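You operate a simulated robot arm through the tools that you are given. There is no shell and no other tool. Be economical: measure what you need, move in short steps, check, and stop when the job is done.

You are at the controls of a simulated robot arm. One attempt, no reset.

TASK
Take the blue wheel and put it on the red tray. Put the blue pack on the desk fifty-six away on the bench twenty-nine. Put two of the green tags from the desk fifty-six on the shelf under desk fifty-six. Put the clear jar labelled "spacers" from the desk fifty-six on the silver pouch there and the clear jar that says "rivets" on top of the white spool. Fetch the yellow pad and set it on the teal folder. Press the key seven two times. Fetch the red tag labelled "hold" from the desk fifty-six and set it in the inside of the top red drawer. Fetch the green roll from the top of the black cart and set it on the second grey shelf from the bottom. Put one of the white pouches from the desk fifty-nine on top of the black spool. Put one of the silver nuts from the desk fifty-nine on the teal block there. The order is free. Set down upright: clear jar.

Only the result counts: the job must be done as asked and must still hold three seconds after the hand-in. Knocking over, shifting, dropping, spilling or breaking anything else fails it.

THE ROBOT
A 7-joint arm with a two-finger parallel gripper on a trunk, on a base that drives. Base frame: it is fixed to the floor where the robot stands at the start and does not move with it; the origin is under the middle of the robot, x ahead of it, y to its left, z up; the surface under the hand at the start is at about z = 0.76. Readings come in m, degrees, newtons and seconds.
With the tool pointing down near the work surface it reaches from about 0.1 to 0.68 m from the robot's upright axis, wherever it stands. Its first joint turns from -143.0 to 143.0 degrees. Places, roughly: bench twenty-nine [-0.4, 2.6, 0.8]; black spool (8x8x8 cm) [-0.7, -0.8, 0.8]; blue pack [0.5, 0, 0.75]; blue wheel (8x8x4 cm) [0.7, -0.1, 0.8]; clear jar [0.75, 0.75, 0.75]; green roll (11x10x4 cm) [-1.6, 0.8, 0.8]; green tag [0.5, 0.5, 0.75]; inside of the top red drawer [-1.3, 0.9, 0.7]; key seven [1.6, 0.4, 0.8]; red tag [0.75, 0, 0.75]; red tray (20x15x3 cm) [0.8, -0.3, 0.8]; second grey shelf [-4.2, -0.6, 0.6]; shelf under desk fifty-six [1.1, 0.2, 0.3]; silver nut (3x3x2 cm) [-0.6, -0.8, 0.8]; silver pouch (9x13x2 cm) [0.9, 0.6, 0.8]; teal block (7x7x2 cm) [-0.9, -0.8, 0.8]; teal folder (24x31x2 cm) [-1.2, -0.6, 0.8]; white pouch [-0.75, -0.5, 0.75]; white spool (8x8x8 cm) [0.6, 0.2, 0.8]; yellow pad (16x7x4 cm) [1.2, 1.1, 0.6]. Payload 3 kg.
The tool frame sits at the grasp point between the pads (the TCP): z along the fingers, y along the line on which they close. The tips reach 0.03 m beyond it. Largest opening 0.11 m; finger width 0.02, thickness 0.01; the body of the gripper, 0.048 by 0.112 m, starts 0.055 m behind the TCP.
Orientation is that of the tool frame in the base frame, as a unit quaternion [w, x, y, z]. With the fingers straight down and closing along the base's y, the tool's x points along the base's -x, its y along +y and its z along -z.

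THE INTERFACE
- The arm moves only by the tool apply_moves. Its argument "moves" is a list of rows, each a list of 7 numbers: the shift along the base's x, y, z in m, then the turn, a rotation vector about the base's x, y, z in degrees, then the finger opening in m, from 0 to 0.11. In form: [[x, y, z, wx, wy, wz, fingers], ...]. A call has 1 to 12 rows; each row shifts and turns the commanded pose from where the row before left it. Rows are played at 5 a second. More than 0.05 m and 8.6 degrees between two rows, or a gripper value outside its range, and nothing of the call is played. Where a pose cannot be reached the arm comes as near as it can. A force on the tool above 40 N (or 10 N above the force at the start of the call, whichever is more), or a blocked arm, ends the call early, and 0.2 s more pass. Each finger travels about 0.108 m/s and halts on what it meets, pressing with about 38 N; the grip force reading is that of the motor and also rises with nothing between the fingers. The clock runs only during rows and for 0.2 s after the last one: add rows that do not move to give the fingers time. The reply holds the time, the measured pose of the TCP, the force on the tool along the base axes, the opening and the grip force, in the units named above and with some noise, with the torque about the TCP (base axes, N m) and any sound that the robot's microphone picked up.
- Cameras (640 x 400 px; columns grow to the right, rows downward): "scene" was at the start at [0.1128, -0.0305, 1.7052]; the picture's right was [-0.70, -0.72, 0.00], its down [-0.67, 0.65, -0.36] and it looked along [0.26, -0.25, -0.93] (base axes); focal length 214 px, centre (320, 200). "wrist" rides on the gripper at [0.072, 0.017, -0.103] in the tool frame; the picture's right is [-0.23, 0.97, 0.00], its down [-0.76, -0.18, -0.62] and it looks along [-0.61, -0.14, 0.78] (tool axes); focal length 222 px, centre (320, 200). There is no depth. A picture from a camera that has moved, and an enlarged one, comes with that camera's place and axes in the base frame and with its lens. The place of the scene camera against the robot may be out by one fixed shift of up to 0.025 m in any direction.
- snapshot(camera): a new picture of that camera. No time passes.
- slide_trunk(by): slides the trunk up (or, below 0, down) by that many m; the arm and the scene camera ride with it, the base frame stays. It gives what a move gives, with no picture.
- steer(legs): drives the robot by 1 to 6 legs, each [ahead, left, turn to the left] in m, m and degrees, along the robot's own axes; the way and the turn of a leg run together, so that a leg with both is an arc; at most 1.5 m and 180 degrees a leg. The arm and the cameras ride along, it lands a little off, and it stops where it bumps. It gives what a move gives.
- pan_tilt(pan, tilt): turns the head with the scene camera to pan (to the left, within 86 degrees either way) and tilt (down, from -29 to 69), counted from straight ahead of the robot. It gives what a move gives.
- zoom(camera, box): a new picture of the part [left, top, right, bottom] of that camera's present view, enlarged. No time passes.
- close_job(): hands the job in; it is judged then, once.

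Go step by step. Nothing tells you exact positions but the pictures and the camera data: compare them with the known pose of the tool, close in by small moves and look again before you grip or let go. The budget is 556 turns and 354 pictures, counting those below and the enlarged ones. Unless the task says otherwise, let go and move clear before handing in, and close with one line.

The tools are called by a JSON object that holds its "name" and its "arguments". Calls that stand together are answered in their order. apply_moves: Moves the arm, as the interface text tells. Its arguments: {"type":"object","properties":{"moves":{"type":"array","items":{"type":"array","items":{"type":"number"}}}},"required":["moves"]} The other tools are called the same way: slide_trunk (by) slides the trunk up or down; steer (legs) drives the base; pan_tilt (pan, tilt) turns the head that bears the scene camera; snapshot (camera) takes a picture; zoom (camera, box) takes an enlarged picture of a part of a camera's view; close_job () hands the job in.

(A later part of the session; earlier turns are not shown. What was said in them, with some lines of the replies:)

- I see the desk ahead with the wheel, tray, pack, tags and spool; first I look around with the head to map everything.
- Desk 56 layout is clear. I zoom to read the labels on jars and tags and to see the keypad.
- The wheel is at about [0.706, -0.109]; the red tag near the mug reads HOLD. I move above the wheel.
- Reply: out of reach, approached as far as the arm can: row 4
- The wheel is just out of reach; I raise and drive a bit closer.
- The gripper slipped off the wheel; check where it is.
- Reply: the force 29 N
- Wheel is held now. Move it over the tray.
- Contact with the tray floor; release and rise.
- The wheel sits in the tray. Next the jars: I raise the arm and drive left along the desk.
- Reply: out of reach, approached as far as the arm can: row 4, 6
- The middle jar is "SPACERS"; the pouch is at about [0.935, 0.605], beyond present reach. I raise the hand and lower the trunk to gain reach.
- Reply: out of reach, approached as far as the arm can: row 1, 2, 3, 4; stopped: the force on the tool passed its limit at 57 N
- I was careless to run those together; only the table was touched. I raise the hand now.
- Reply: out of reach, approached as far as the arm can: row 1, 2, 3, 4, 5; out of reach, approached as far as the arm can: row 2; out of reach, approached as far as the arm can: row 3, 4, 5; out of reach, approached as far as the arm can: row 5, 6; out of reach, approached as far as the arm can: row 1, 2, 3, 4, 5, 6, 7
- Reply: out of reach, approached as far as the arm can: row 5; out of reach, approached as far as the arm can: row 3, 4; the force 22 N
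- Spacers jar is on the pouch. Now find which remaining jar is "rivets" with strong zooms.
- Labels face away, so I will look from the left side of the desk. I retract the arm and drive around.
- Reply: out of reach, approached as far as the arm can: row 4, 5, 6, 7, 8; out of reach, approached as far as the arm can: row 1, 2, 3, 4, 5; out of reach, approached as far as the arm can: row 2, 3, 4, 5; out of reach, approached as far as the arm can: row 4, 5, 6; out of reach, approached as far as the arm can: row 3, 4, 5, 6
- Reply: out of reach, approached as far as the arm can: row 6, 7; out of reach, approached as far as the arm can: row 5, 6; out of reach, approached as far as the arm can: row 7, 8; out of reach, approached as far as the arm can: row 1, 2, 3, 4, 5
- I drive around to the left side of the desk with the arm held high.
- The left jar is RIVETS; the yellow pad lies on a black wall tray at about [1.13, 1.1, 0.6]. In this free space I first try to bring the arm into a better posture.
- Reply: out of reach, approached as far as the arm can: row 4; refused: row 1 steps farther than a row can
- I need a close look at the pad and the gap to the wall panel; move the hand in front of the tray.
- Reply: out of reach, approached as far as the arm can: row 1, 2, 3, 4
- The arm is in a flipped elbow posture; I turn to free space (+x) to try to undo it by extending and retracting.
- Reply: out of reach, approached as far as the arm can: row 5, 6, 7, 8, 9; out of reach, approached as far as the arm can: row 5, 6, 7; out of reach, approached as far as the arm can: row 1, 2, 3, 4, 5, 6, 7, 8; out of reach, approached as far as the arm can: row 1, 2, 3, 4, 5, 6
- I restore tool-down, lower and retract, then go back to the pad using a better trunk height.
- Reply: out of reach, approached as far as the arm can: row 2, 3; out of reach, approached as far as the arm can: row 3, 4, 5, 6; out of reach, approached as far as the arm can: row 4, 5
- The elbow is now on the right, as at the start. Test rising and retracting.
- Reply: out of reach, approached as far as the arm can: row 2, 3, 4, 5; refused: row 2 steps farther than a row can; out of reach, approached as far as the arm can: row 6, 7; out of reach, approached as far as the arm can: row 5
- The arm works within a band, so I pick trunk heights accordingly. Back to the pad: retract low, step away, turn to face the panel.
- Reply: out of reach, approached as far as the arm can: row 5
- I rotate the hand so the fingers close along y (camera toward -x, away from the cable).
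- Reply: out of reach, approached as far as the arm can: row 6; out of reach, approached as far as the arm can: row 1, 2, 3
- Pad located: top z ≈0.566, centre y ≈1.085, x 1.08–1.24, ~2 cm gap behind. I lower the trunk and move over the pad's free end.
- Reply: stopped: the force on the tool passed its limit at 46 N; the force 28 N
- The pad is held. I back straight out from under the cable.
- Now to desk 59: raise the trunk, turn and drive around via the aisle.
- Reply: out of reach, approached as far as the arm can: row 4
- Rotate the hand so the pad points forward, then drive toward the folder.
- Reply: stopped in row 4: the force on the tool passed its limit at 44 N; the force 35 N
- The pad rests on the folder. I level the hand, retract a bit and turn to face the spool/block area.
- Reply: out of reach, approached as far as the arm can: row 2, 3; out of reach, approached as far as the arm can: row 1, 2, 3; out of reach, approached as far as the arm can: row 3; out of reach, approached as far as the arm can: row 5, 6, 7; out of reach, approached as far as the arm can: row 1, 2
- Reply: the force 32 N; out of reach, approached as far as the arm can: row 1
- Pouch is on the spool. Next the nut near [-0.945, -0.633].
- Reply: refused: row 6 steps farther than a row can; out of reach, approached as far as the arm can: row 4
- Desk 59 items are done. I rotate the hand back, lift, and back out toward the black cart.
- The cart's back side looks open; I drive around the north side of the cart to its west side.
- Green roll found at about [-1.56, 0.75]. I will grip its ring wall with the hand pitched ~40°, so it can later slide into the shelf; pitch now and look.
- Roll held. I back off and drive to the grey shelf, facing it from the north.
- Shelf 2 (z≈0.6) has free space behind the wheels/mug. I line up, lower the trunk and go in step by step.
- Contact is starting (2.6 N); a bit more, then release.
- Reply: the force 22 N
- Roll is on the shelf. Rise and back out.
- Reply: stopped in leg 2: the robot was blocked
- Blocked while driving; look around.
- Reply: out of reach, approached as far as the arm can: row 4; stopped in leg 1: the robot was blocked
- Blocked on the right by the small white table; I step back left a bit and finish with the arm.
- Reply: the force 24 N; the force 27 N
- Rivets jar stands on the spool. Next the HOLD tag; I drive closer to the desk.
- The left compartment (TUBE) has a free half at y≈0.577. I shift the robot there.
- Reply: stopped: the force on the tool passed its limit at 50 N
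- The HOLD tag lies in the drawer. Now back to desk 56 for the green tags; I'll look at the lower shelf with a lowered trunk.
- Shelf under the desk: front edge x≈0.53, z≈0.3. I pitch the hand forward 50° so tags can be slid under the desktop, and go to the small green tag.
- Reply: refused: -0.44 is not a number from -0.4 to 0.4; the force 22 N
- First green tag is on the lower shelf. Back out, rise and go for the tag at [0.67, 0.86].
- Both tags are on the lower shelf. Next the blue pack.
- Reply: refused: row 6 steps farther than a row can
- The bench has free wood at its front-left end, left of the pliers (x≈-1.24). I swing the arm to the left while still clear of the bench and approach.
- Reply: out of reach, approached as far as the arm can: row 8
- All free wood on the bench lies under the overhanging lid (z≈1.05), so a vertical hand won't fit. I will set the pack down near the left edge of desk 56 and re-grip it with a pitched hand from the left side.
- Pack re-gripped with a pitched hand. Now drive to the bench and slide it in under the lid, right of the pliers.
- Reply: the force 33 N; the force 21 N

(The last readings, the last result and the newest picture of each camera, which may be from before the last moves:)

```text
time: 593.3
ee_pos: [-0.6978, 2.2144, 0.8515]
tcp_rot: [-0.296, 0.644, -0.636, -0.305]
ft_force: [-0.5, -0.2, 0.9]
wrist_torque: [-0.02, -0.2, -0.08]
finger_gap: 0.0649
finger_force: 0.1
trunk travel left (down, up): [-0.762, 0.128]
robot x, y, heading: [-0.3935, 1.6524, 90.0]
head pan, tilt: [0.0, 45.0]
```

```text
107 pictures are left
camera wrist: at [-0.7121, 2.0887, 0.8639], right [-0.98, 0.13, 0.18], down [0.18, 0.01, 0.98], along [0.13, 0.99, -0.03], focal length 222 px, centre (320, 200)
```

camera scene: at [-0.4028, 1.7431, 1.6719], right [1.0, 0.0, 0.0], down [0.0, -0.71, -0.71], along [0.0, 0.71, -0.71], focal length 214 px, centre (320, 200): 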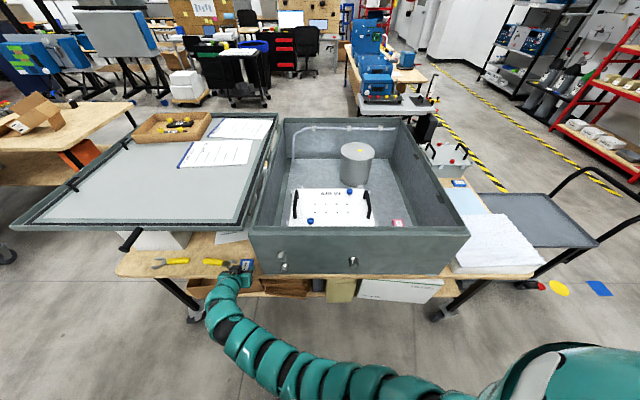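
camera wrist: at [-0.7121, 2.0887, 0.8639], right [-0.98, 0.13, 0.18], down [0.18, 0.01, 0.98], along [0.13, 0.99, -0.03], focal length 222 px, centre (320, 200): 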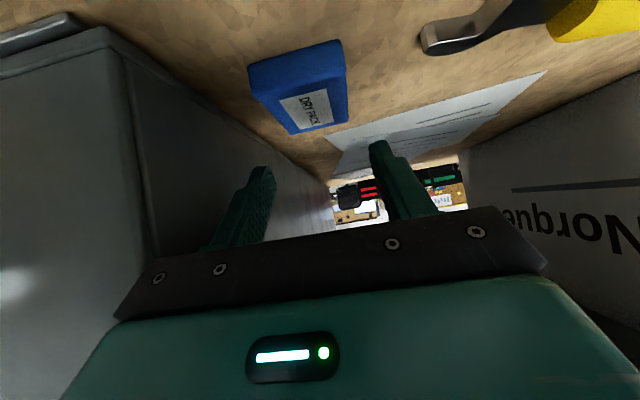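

Pack is on the bench. Last task: key seven. I back out, straighten the hand and drive round to the far side of the desk.

{"name": "steer", "arguments": {"legs": [[-0.3, 0, 0]]}}

{"name": "slide_trunk", "arguments": {"by": 0.125}}

{"name": "apply_moves", "arguments": {"moves": [[0, 0, 0, -8.3, 0, 0, 0.05], [0, 0, 0, -8.3, 0, 0, 0.05], [0, 0, 0, -8.3, 0, 0, 0.0], [0, 0, 0, -8.3, 0, 0, 0.0], [0, 0, 0, -8.3, 0, 0, 0.0], [0, 0, 0, -8.3, 0, 0, 0.0]]}}

{"name": "snapshot", "arguments": {"camera": "scene"}}

{"name": "steer", "arguments": {"legs": [[-0.05, 0, 0], [0, 0, -90], [0, 0.25, 0], [1.4, 0, 0]]}}

```text
time: 595.4
ee_pos: [-0.6991, 1.9072, 0.8522]
tcp_rot: [-0.296, 0.646, -0.635, -0.305]
ft_force: [-0.8, -0.6, 0.4]
wrist_torque: [-0.03, -0.03, -0.01]
finger_gap: 0.0652
finger_force: 0.2
trunk travel left (down, up): [-0.762, 0.128]
robot x, y, heading: [-0.3925, 1.3467, 90.2]
head pan, tilt: [0.0, 45.0]
```

```text
time: 596.9
ee_pos: [-0.699, 1.9083, 0.9763]
tcp_rot: [-0.296, 0.646, -0.634, -0.306]
ft_force: [0.0, -0.2, 0.4]
wrist_torque: [0.0, 0.0, -0.03]
finger_gap: 0.0648
finger_force: 0.1
trunk travel left (down, up): [-0.887, 0.003]
robot x, y, heading: [-0.3946, 1.3453, 90.2]
head pan, tilt: [0.0, 45.0]
```

```text
time: 598.3
ee_pos: [-0.6971, 1.9088, 0.977]
tcp_rot: [0.003, 0.708, -0.706, -0.008]
ft_force: [-0.9, -0.3, -0.6]
wrist_torque: [-0.01, -0.04, 0.01]
finger_gap: 0.0003
finger_force: 37.1
trunk travel left (down, up): [-0.887, 0.003]
robot x, y, heading: [-0.3988, 1.3486, 89.9]
head pan, tilt: [0.0, 45.0]
```

```text
106 pictures are left
camera scene: at [-0.4051, 1.5147, 1.7843], right [1.0, 0.0, 0.0], down [0.0, -0.71, -0.71], along [0.0, 0.71, -0.71], focal length 214 px, centre (320, 200)
```

scene: 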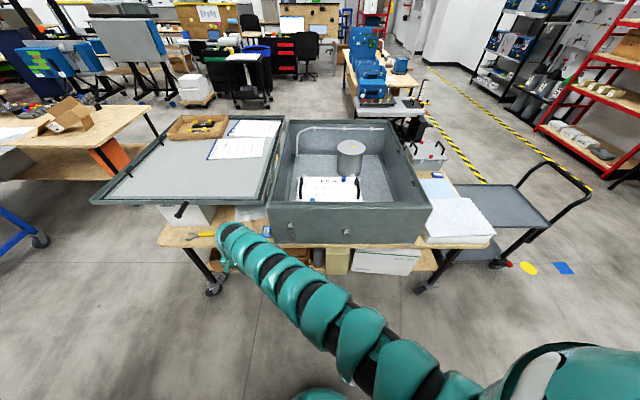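

```text
time: 611.0
ee_pos: [1.5598, 1.8431, 0.9769]
tcp_rot: [0.003, 0.004, 1.0, 0.009]
ft_force: [0.0, 0.3, -0.3]
wrist_torque: [-0.03, 0.01, 0.03]
finger_gap: 0.0002
finger_force: 37.3
trunk travel left (down, up): [-0.887, 0.003]
robot x, y, heading: [0.9898, 1.548, -0.5]
head pan, tilt: [0.0, 45.0]
```

{"name": "steer", "arguments": {"legs": [[1.35, 0, 0]]}}

{"name": "pan_tilt", "arguments": {"pan": -80, "tilt": 40}}

{"name": "snapshot", "arguments": {"camera": "scene"}}

```text
time: 617.8
ee_pos: [2.9153, 1.8422, 0.9774]
tcp_rot: [0.005, -0.001, 1.0, 0.009]
ft_force: [0.0, 0.0, 0.1]
wrist_torque: [-0.04, 0.0, 0.04]
finger_gap: 0.0
finger_force: 38.5
trunk travel left (down, up): [-0.887, 0.003]
robot x, y, heading: [2.3513, 1.5391, 0.1]
head pan, tilt: [0.0, 45.0]
```

```text
time: 619.4
ee_pos: [2.917, 1.8428, 0.9766]
tcp_rot: [0.005, -0.003, 1.0, 0.01]
ft_force: [-0.2, -0.6, -0.1]
wrist_torque: [0.02, 0.01, -0.03]
finger_gap: 0.0001
finger_force: 37.6
trunk travel left (down, up): [-0.887, 0.003]
robot x, y, heading: [2.354, 1.5424, -0.1]
head pan, tilt: [-80.0, 40.0]
```

```text
105 pictures are left
camera scene: at [2.4407, 1.464, 1.7914], right [-0.98, -0.17, 0.0], down [-0.11, 0.63, -0.77], along [0.13, -0.75, -0.64], focal length 214 px, centre (320, 200)
```

scene: 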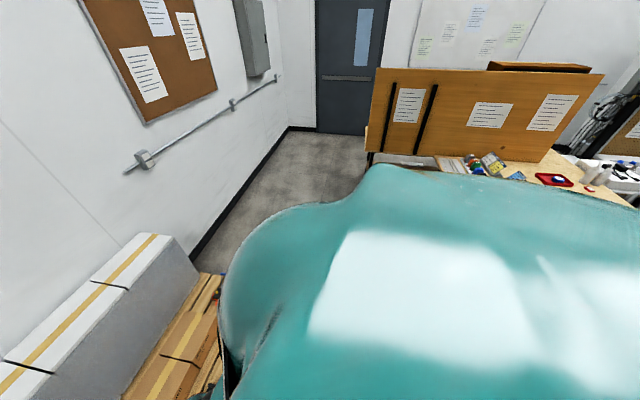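

{"name": "steer", "arguments": {"legs": [[0.1, 0, 0], [0, 0, -180], [0, 0.8, 0]]}}

{"name": "pan_tilt", "arguments": {"pan": 0, "tilt": 50}}

{"name": "snapshot", "arguments": {"camera": "scene"}}

{"name": "snapshot", "arguments": {"camera": "wrist"}}

```text
time: 631.8
ee_pos: [1.8834, 0.4316, 0.9775]
tcp_rot: [0.009, 1.0, 0.001, -0.004]
ft_force: [-0.1, -0.8, 0.3]
wrist_torque: [0.06, -0.01, 0.02]
finger_gap: 0.0002
finger_force: 37.9
trunk travel left (down, up): [-0.887, 0.003]
robot x, y, heading: [2.4466, 0.7295, 179.8]
head pan, tilt: [-80.0, 40.0]
```

```text
time: 633.3
ee_pos: [1.8828, 0.4301, 0.9771]
tcp_rot: [0.009, 1.0, 0.001, -0.005]
ft_force: [0.3, 0.5, 0.5]
wrist_torque: [0.01, -0.03, -0.01]
finger_gap: 0.0
finger_force: 37.4
trunk travel left (down, up): [-0.887, 0.003]
robot x, y, heading: [2.4467, 0.7348, 179.8]
head pan, tilt: [0.0, 50.0]
```

```text
104 pictures are left
camera scene: at [2.2831, 0.7414, 1.7773], right [0.0, 1.0, 0.0], down [0.77, 0.0, -0.64], along [-0.64, 0.0, -0.77], focal length 214 px, centre (320, 200)
```

scene: 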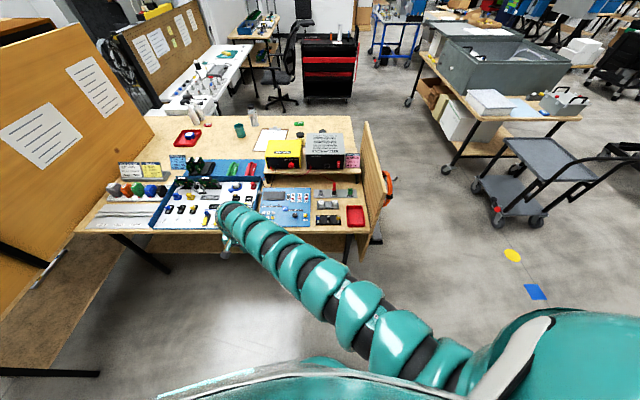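

```text
103 pictures are left
camera wrist: at [1.9564, 0.4162, 1.082], right [-0.23, -0.97, 0.02], down [-0.76, 0.19, 0.63], along [-0.61, 0.13, -0.78], focal length 222 px, centre (320, 200)
```

wrist: 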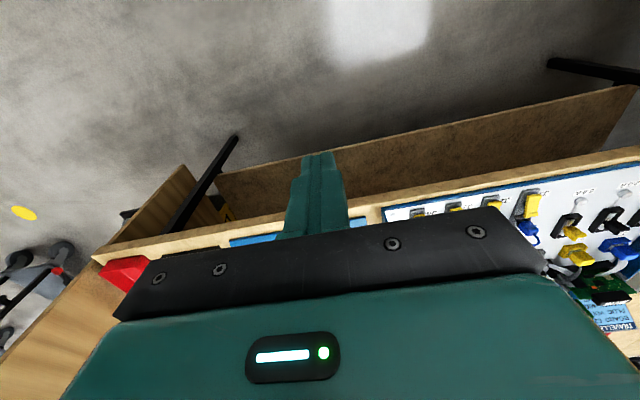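

{"name": "zoom", "arguments": {"camera": "scene", "box": [240, 175, 330, 240]}}

```text
6.15 times, centred on (285, 208) of scene
camera zoom: at [2.2831, 0.7414, 1.7773], right [0.0, 1.0, 0.0], down [0.77, 0.0, -0.64], along [-0.64, 0.0, -0.77], focal length 1320 px, centre (535, 154)
```

zoom: 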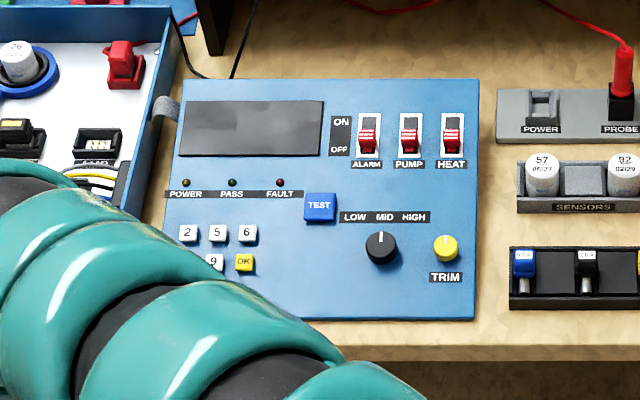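

{"name": "apply_moves", "arguments": {"moves": [[0, 0, 0, 0, 0, 0, 0.0], [0, 0, 0, -0.5, 1.1, 0, 0.0]]}}

{"name": "steer", "arguments": {"legs": [[0.2, 0, 0]]}}

{"name": "snapshot", "arguments": {"camera": "wrist"}}

```text
time: 633.9
ee_pos: [1.8826, 0.4319, 0.9771]
tcp_rot: [0.014, 1.0, 0.001, -0.014]
ft_force: [-0.4, -0.1, 0.0]
wrist_torque: [-0.01, -0.02, 0.02]
finger_gap: 0.0003
finger_force: 38.0
trunk travel left (down, up): [-0.887, 0.003]
robot x, y, heading: [2.4456, 0.7326, 179.7]
head pan, tilt: [0.0, 50.0]
```

```text
time: 635.5
ee_pos: [1.6789, 0.4329, 0.9756]
tcp_rot: [0.013, 1.0, 0.001, -0.013]
ft_force: [0.5, -0.3, -0.7]
wrist_torque: [0.01, 0.01, 0.0]
finger_gap: 0.0
finger_force: 37.5
trunk travel left (down, up): [-0.887, 0.003]
robot x, y, heading: [2.2439, 0.731, 179.8]
head pan, tilt: [0.0, 50.0]
```

```text
101 pictures are left
camera wrist: at [1.7544, 0.4185, 1.0802], right [-0.23, -0.97, 0.03], down [-0.74, 0.19, 0.64], along [-0.63, 0.12, -0.77], focal length 222 px, centre (320, 200)
```

wrist: 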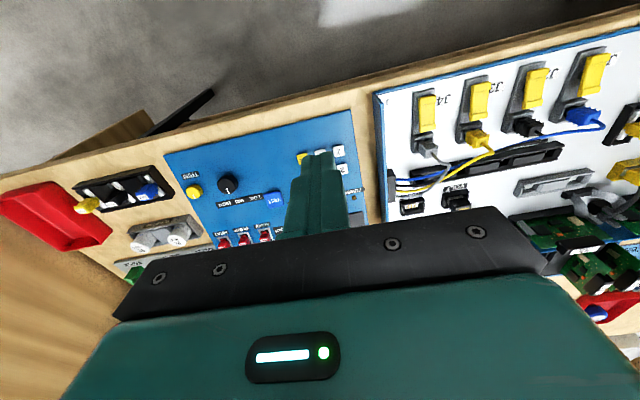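

{"name": "apply_moves", "arguments": {"moves": [[0, -0.04, 0, 1.5, -1.5, 0, 0.0], [0, 0, 0, 0, 0, 0, 0.0]]}}

{"name": "zoom", "arguments": {"camera": "wrist", "box": [160, 90, 400, 240]}}

```text
time: 636.1
ee_pos: [1.6948, 0.4186, 0.9839]
tcp_rot: [0.005, 1.0, 0.0, -0.005]
ft_force: [-0.6, 0.5, 0.3]
wrist_torque: [0.0, -0.02, 0.01]
finger_gap: 0.0
finger_force: 37.8
out of reach, approached as far as the arm can: row 1
trunk travel left (down, up): [-0.887, 0.003]
robot x, y, heading: [2.2432, 0.7366, 179.9]
head pan, tilt: [0.0, 50.0]
```

```text
2.67 times, centred on (280, 165) of wrist
camera zoom: at [1.7669, 0.4037, 1.089], right [-0.23, -0.97, 0.01], down [-0.76, 0.18, 0.63], along [-0.61, 0.13, -0.78], focal length 592 px, centre (427, 293)
```

zoom: 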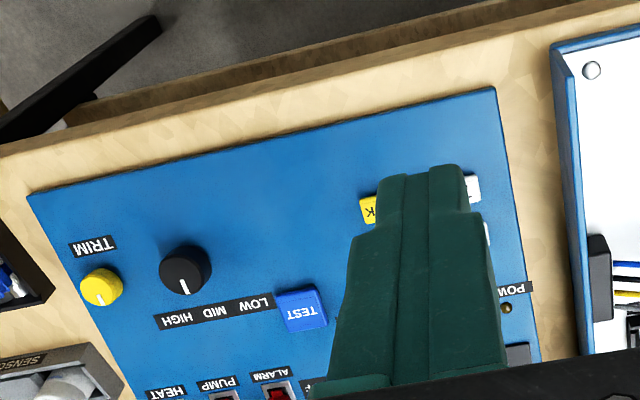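

{"name": "steer", "arguments": {"legs": [[0, -0.07, 0]]}}

{"name": "zoom", "arguments": {"camera": "wrist", "box": [240, 90, 480, 240]}}

```text
time: 637.1
ee_pos: [1.6957, 0.4901, 0.9849]
tcp_rot: [0.004, 1.0, 0.0, -0.004]
ft_force: [-1.1, 1.2, -0.2]
wrist_torque: [-0.01, -0.04, 0.01]
finger_gap: 0.0001
finger_force: 37.3
trunk travel left (down, up): [-0.887, 0.003]
robot x, y, heading: [2.2469, 0.7998, 179.8]
head pan, tilt: [0.0, 50.0]
```

```text
2.67 times, centred on (360, 165) of wrist
camera zoom: at [1.7682, 0.4743, 1.0895], right [-0.23, -0.97, 0.01], down [-0.76, 0.18, 0.63], along [-0.61, 0.13, -0.78], focal length 592 px, centre (213, 293)
```

zoom: 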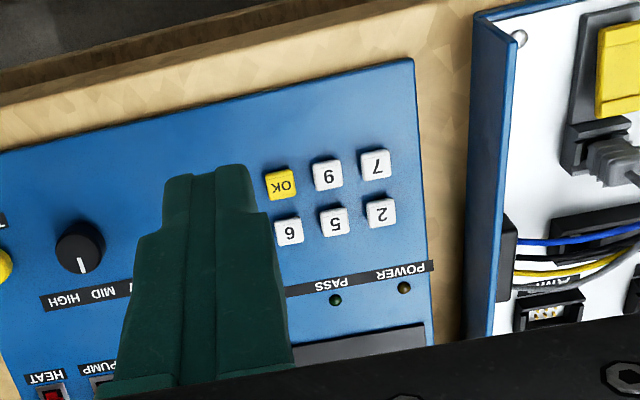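

Key 7 is at about [1.605, 0.4185]. Move above it and lower partly.

{"name": "steer", "arguments": {"legs": [[0.09, 0.072, 0.2]]}}

{"name": "slide_trunk", "arguments": {"by": -0.11}}

{"name": "zoom", "arguments": {"camera": "wrist", "box": [240, 90, 400, 190]}}

```text
time: 638.4
ee_pos: [1.6057, 0.4152, 0.9842]
tcp_rot: [0.003, 1.0, 0.001, -0.003]
ft_force: [-0.2, 0.2, -0.2]
wrist_torque: [-0.01, 0.01, 0.03]
finger_gap: 0.0001
finger_force: 38.1
trunk travel left (down, up): [-0.887, 0.003]
robot x, y, heading: [2.1552, 0.7309, -180.0]
head pan, tilt: [0.0, 50.0]
```

```text
time: 639.8
ee_pos: [1.6065, 0.4151, 0.8744]
tcp_rot: [0.004, 1.0, 0.002, -0.005]
ft_force: [-0.7, -0.5, -0.5]
wrist_torque: [0.0, 0.0, -0.01]
finger_gap: 0.0001
finger_force: 37.6
trunk travel left (down, up): [-0.777, 0.113]
robot x, y, heading: [2.1559, 0.7301, -179.9]
head pan, tilt: [0.0, 50.0]
```

```text
4.00 times, centred on (320, 140) of wrist
camera zoom: at [1.6794, 0.3997, 0.9792], right [-0.22, -0.97, 0.01], down [-0.76, 0.18, 0.63], along [-0.61, 0.13, -0.78], focal length 888 px, centre (320, 440)
```

zoom: 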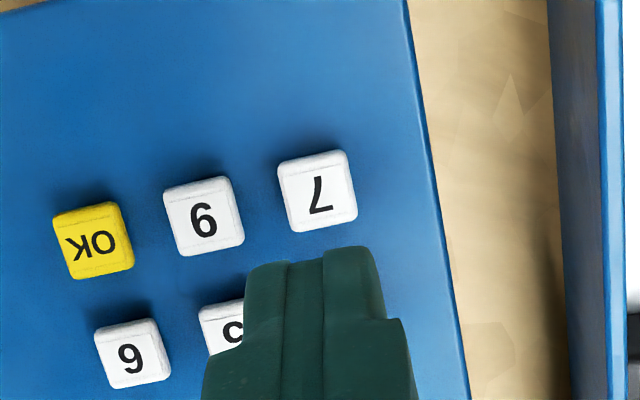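

{"name": "apply_moves", "arguments": {"moves": [[-0.009, 0.002, 0, 0.6, -0.6, 0, 0.0], [0, 0, 0, 0, 0, 0, 0.0]]}}

{"name": "slide_trunk", "arguments": {"by": -0.04}}

{"name": "zoom", "arguments": {"camera": "wrist", "box": [240, 90, 400, 190]}}

```text
time: 640.4
ee_pos: [1.6007, 0.4222, 0.8763]
tcp_rot: [-0.002, 1.0, 0.003, 0.001]
ft_force: [-0.1, -0.9, 0.2]
wrist_torque: [0.03, 0.0, 0.02]
finger_gap: 0.0
finger_force: 38.1
out of reach, approached as far as the arm can: row 1
trunk travel left (down, up): [-0.777, 0.113]
robot x, y, heading: [2.1527, 0.7315, -180.1]
head pan, tilt: [0.0, 50.0]
```

```text
time: 641.2
ee_pos: [1.6007, 0.4224, 0.8362]
tcp_rot: [-0.001, 1.0, 0.002, 0.0]
ft_force: [0.2, 0.3, 0.0]
wrist_torque: [-0.01, 0.0, -0.01]
finger_gap: 0.0
finger_force: 37.4
trunk travel left (down, up): [-0.737, 0.153]
robot x, y, heading: [2.1541, 0.7309, -180.4]
head pan, tilt: [0.0, 50.0]
```

```text
4.00 times, centred on (320, 140) of wrist
camera zoom: at [1.6737, 0.4062, 0.9419], right [-0.22, -0.97, 0.0], down [-0.76, 0.17, 0.62], along [-0.61, 0.14, -0.78], focal length 888 px, centre (320, 440)
```

zoom: 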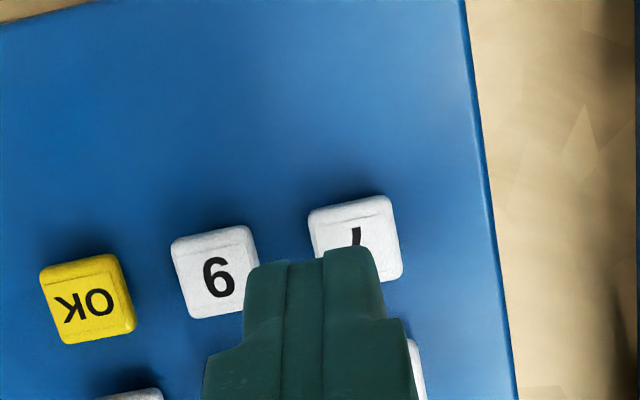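

{"name": "steer", "arguments": {"legs": [[0.004, 0.006, 0]]}}

{"name": "slide_trunk", "arguments": {"by": -0.012}}

{"name": "zoom", "arguments": {"camera": "wrist", "box": [240, 90, 400, 190]}}

```text
time: 641.9
ee_pos: [1.5974, 0.4175, 0.8355]
tcp_rot: [-0.002, 1.0, 0.002, 0.002]
ft_force: [-0.4, -0.3, 0.7]
wrist_torque: [-0.02, 0.0, -0.01]
finger_gap: 0.0
finger_force: 37.0
trunk travel left (down, up): [-0.737, 0.153]
robot x, y, heading: [2.1519, 0.7294, -180.0]
head pan, tilt: [0.0, 50.0]
```

```text
time: 642.5
ee_pos: [1.5983, 0.4163, 0.8246]
tcp_rot: [-0.002, 1.0, 0.002, 0.001]
ft_force: [0.6, -0.9, -0.4]
wrist_torque: [-0.01, 0.0, 0.02]
finger_gap: 0.0
finger_force: 37.5
trunk travel left (down, up): [-0.725, 0.165]
robot x, y, heading: [2.1508, 0.7254, -180.0]
head pan, tilt: [0.0, 50.0]
```

```text
4.00 times, centred on (320, 140) of wrist
camera zoom: at [1.6699, 0.4002, 0.9299], right [-0.22, -0.97, 0.0], down [-0.76, 0.17, 0.62], along [-0.61, 0.14, -0.78], focal length 888 px, centre (320, 440)
```

zoom: 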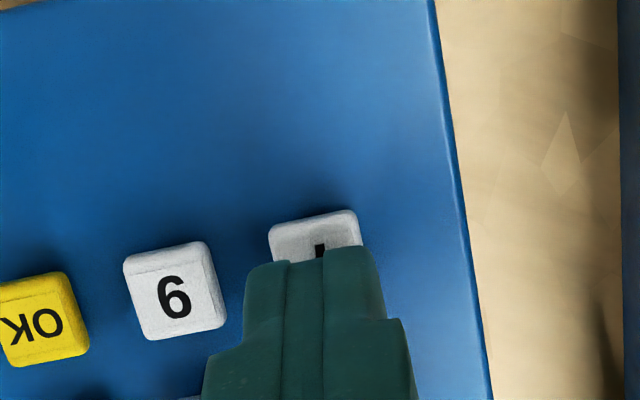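

{"name": "slide_trunk", "arguments": {"by": -0.009}}

```text
time: 643.1
ee_pos: [1.5977, 0.4175, 0.8159]
tcp_rot: [-0.001, 1.0, 0.002, 0.001]
ft_force: [0.0, 0.3, 1.6]
wrist_torque: [-0.04, -0.01, -0.01]
finger_gap: 0.0
finger_force: 37.3
trunk travel left (down, up): [-0.716, 0.174]
robot x, y, heading: [2.1526, 0.7283, -180.1]
head pan, tilt: [0.0, 50.0]
heard: click
```

One click heard – first press. Now release and check.

{"name": "slide_trunk", "arguments": {"by": 0.015}}

{"name": "zoom", "arguments": {"camera": "wrist", "box": [240, 90, 400, 190]}}

```text
time: 643.7
ee_pos: [1.5963, 0.4177, 0.8306]
tcp_rot: [-0.002, 1.0, 0.002, 0.002]
ft_force: [1.0, 0.7, 0.9]
wrist_torque: [0.0, 0.0, 0.0]
finger_gap: 0.0001
finger_force: 37.4
trunk travel left (down, up): [-0.731, 0.159]
robot x, y, heading: [2.1539, 0.7272, -179.9]
head pan, tilt: [0.0, 50.0]
```

```text
4.00 times, centred on (320, 140) of wrist
camera zoom: at [1.6695, 0.4002, 0.9356], right [-0.22, -0.97, 0.0], down [-0.76, 0.17, 0.62], along [-0.61, 0.14, -0.78], focal length 888 px, centre (320, 440)
```

zoom: 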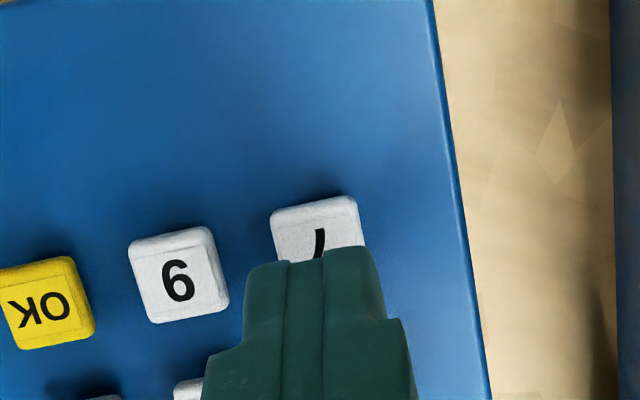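

Key is up again. Second press.

{"name": "slide_trunk", "arguments": {"by": -0.015}}

```text
time: 644.4
ee_pos: [1.5976, 0.418, 0.8157]
tcp_rot: [-0.001, 1.0, 0.001, 0.001]
ft_force: [-0.8, -0.1, 2.2]
wrist_torque: [0.0, 0.0, -0.01]
finger_gap: 0.0
finger_force: 38.0
trunk travel left (down, up): [-0.716, 0.174]
robot x, y, heading: [2.1544, 0.7235, -179.9]
head pan, tilt: [0.0, 50.0]
heard: click
```

Second click. Lift off and back away, then verify the desk.

{"name": "slide_trunk", "arguments": {"by": 0.17}}

{"name": "steer", "arguments": {"legs": [[-0.3, 0, 0]]}}

{"name": "snapshot", "arguments": {"camera": "scene"}}

{"name": "zoom", "arguments": {"camera": "scene", "box": [80, 110, 360, 240]}}

```text
time: 646.3
ee_pos: [1.5976, 0.4163, 0.986]
tcp_rot: [-0.001, 1.0, 0.001, 0.002]
ft_force: [0.0, 0.2, 0.4]
wrist_torque: [-0.03, 0.0, 0.01]
finger_gap: 0.0002
finger_force: 38.0
trunk travel left (down, up): [-0.886, 0.004]
robot x, y, heading: [2.1505, 0.7261, -179.9]
head pan, tilt: [0.0, 50.0]
```

```text
time: 648.4
ee_pos: [1.9001, 0.4189, 0.9861]
tcp_rot: [-0.002, 1.0, 0.001, 0.001]
ft_force: [-0.1, 0.7, 0.5]
wrist_torque: [0.01, -0.02, 0.03]
finger_gap: 0.0
finger_force: 38.0
trunk travel left (down, up): [-0.886, 0.004]
robot x, y, heading: [2.4506, 0.7263, 179.7]
head pan, tilt: [0.0, 50.0]
```

```text
94 pictures are left
camera scene: at [2.2902, 0.7346, 1.7764], right [0.0, 1.0, 0.0], down [0.77, 0.0, -0.64], along [-0.64, 0.0, -0.77], focal length 214 px, centre (320, 200)
```

scene: 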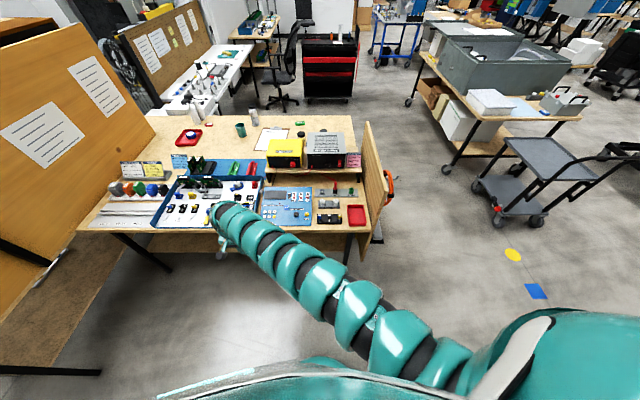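

```text
2.29 times, centred on (220, 175) of scene
camera zoom: at [2.2902, 0.7346, 1.7764], right [0.0, 1.0, 0.0], down [0.77, 0.0, -0.64], along [-0.64, 0.0, -0.77], focal length 490 px, centre (549, 257)
```

zoom: 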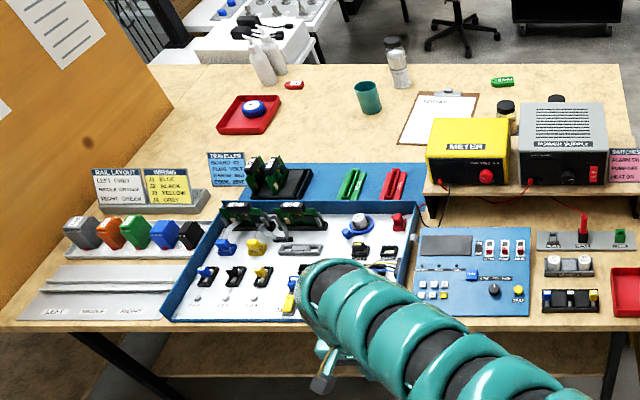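

Everything I can see from here is in place, and each other placement was checked when I made it. Handing in.

{"name": "close_job", "arguments": {}}

```text
The job is handed in.
```

I did every item on the list and handed the job in: each placement was checked on camera and key seven clicked twice. The base was stopped by bumps twice, once east of the grey shelf and once against the small white table beside desk fifty-six, and I saw nothing displaced.
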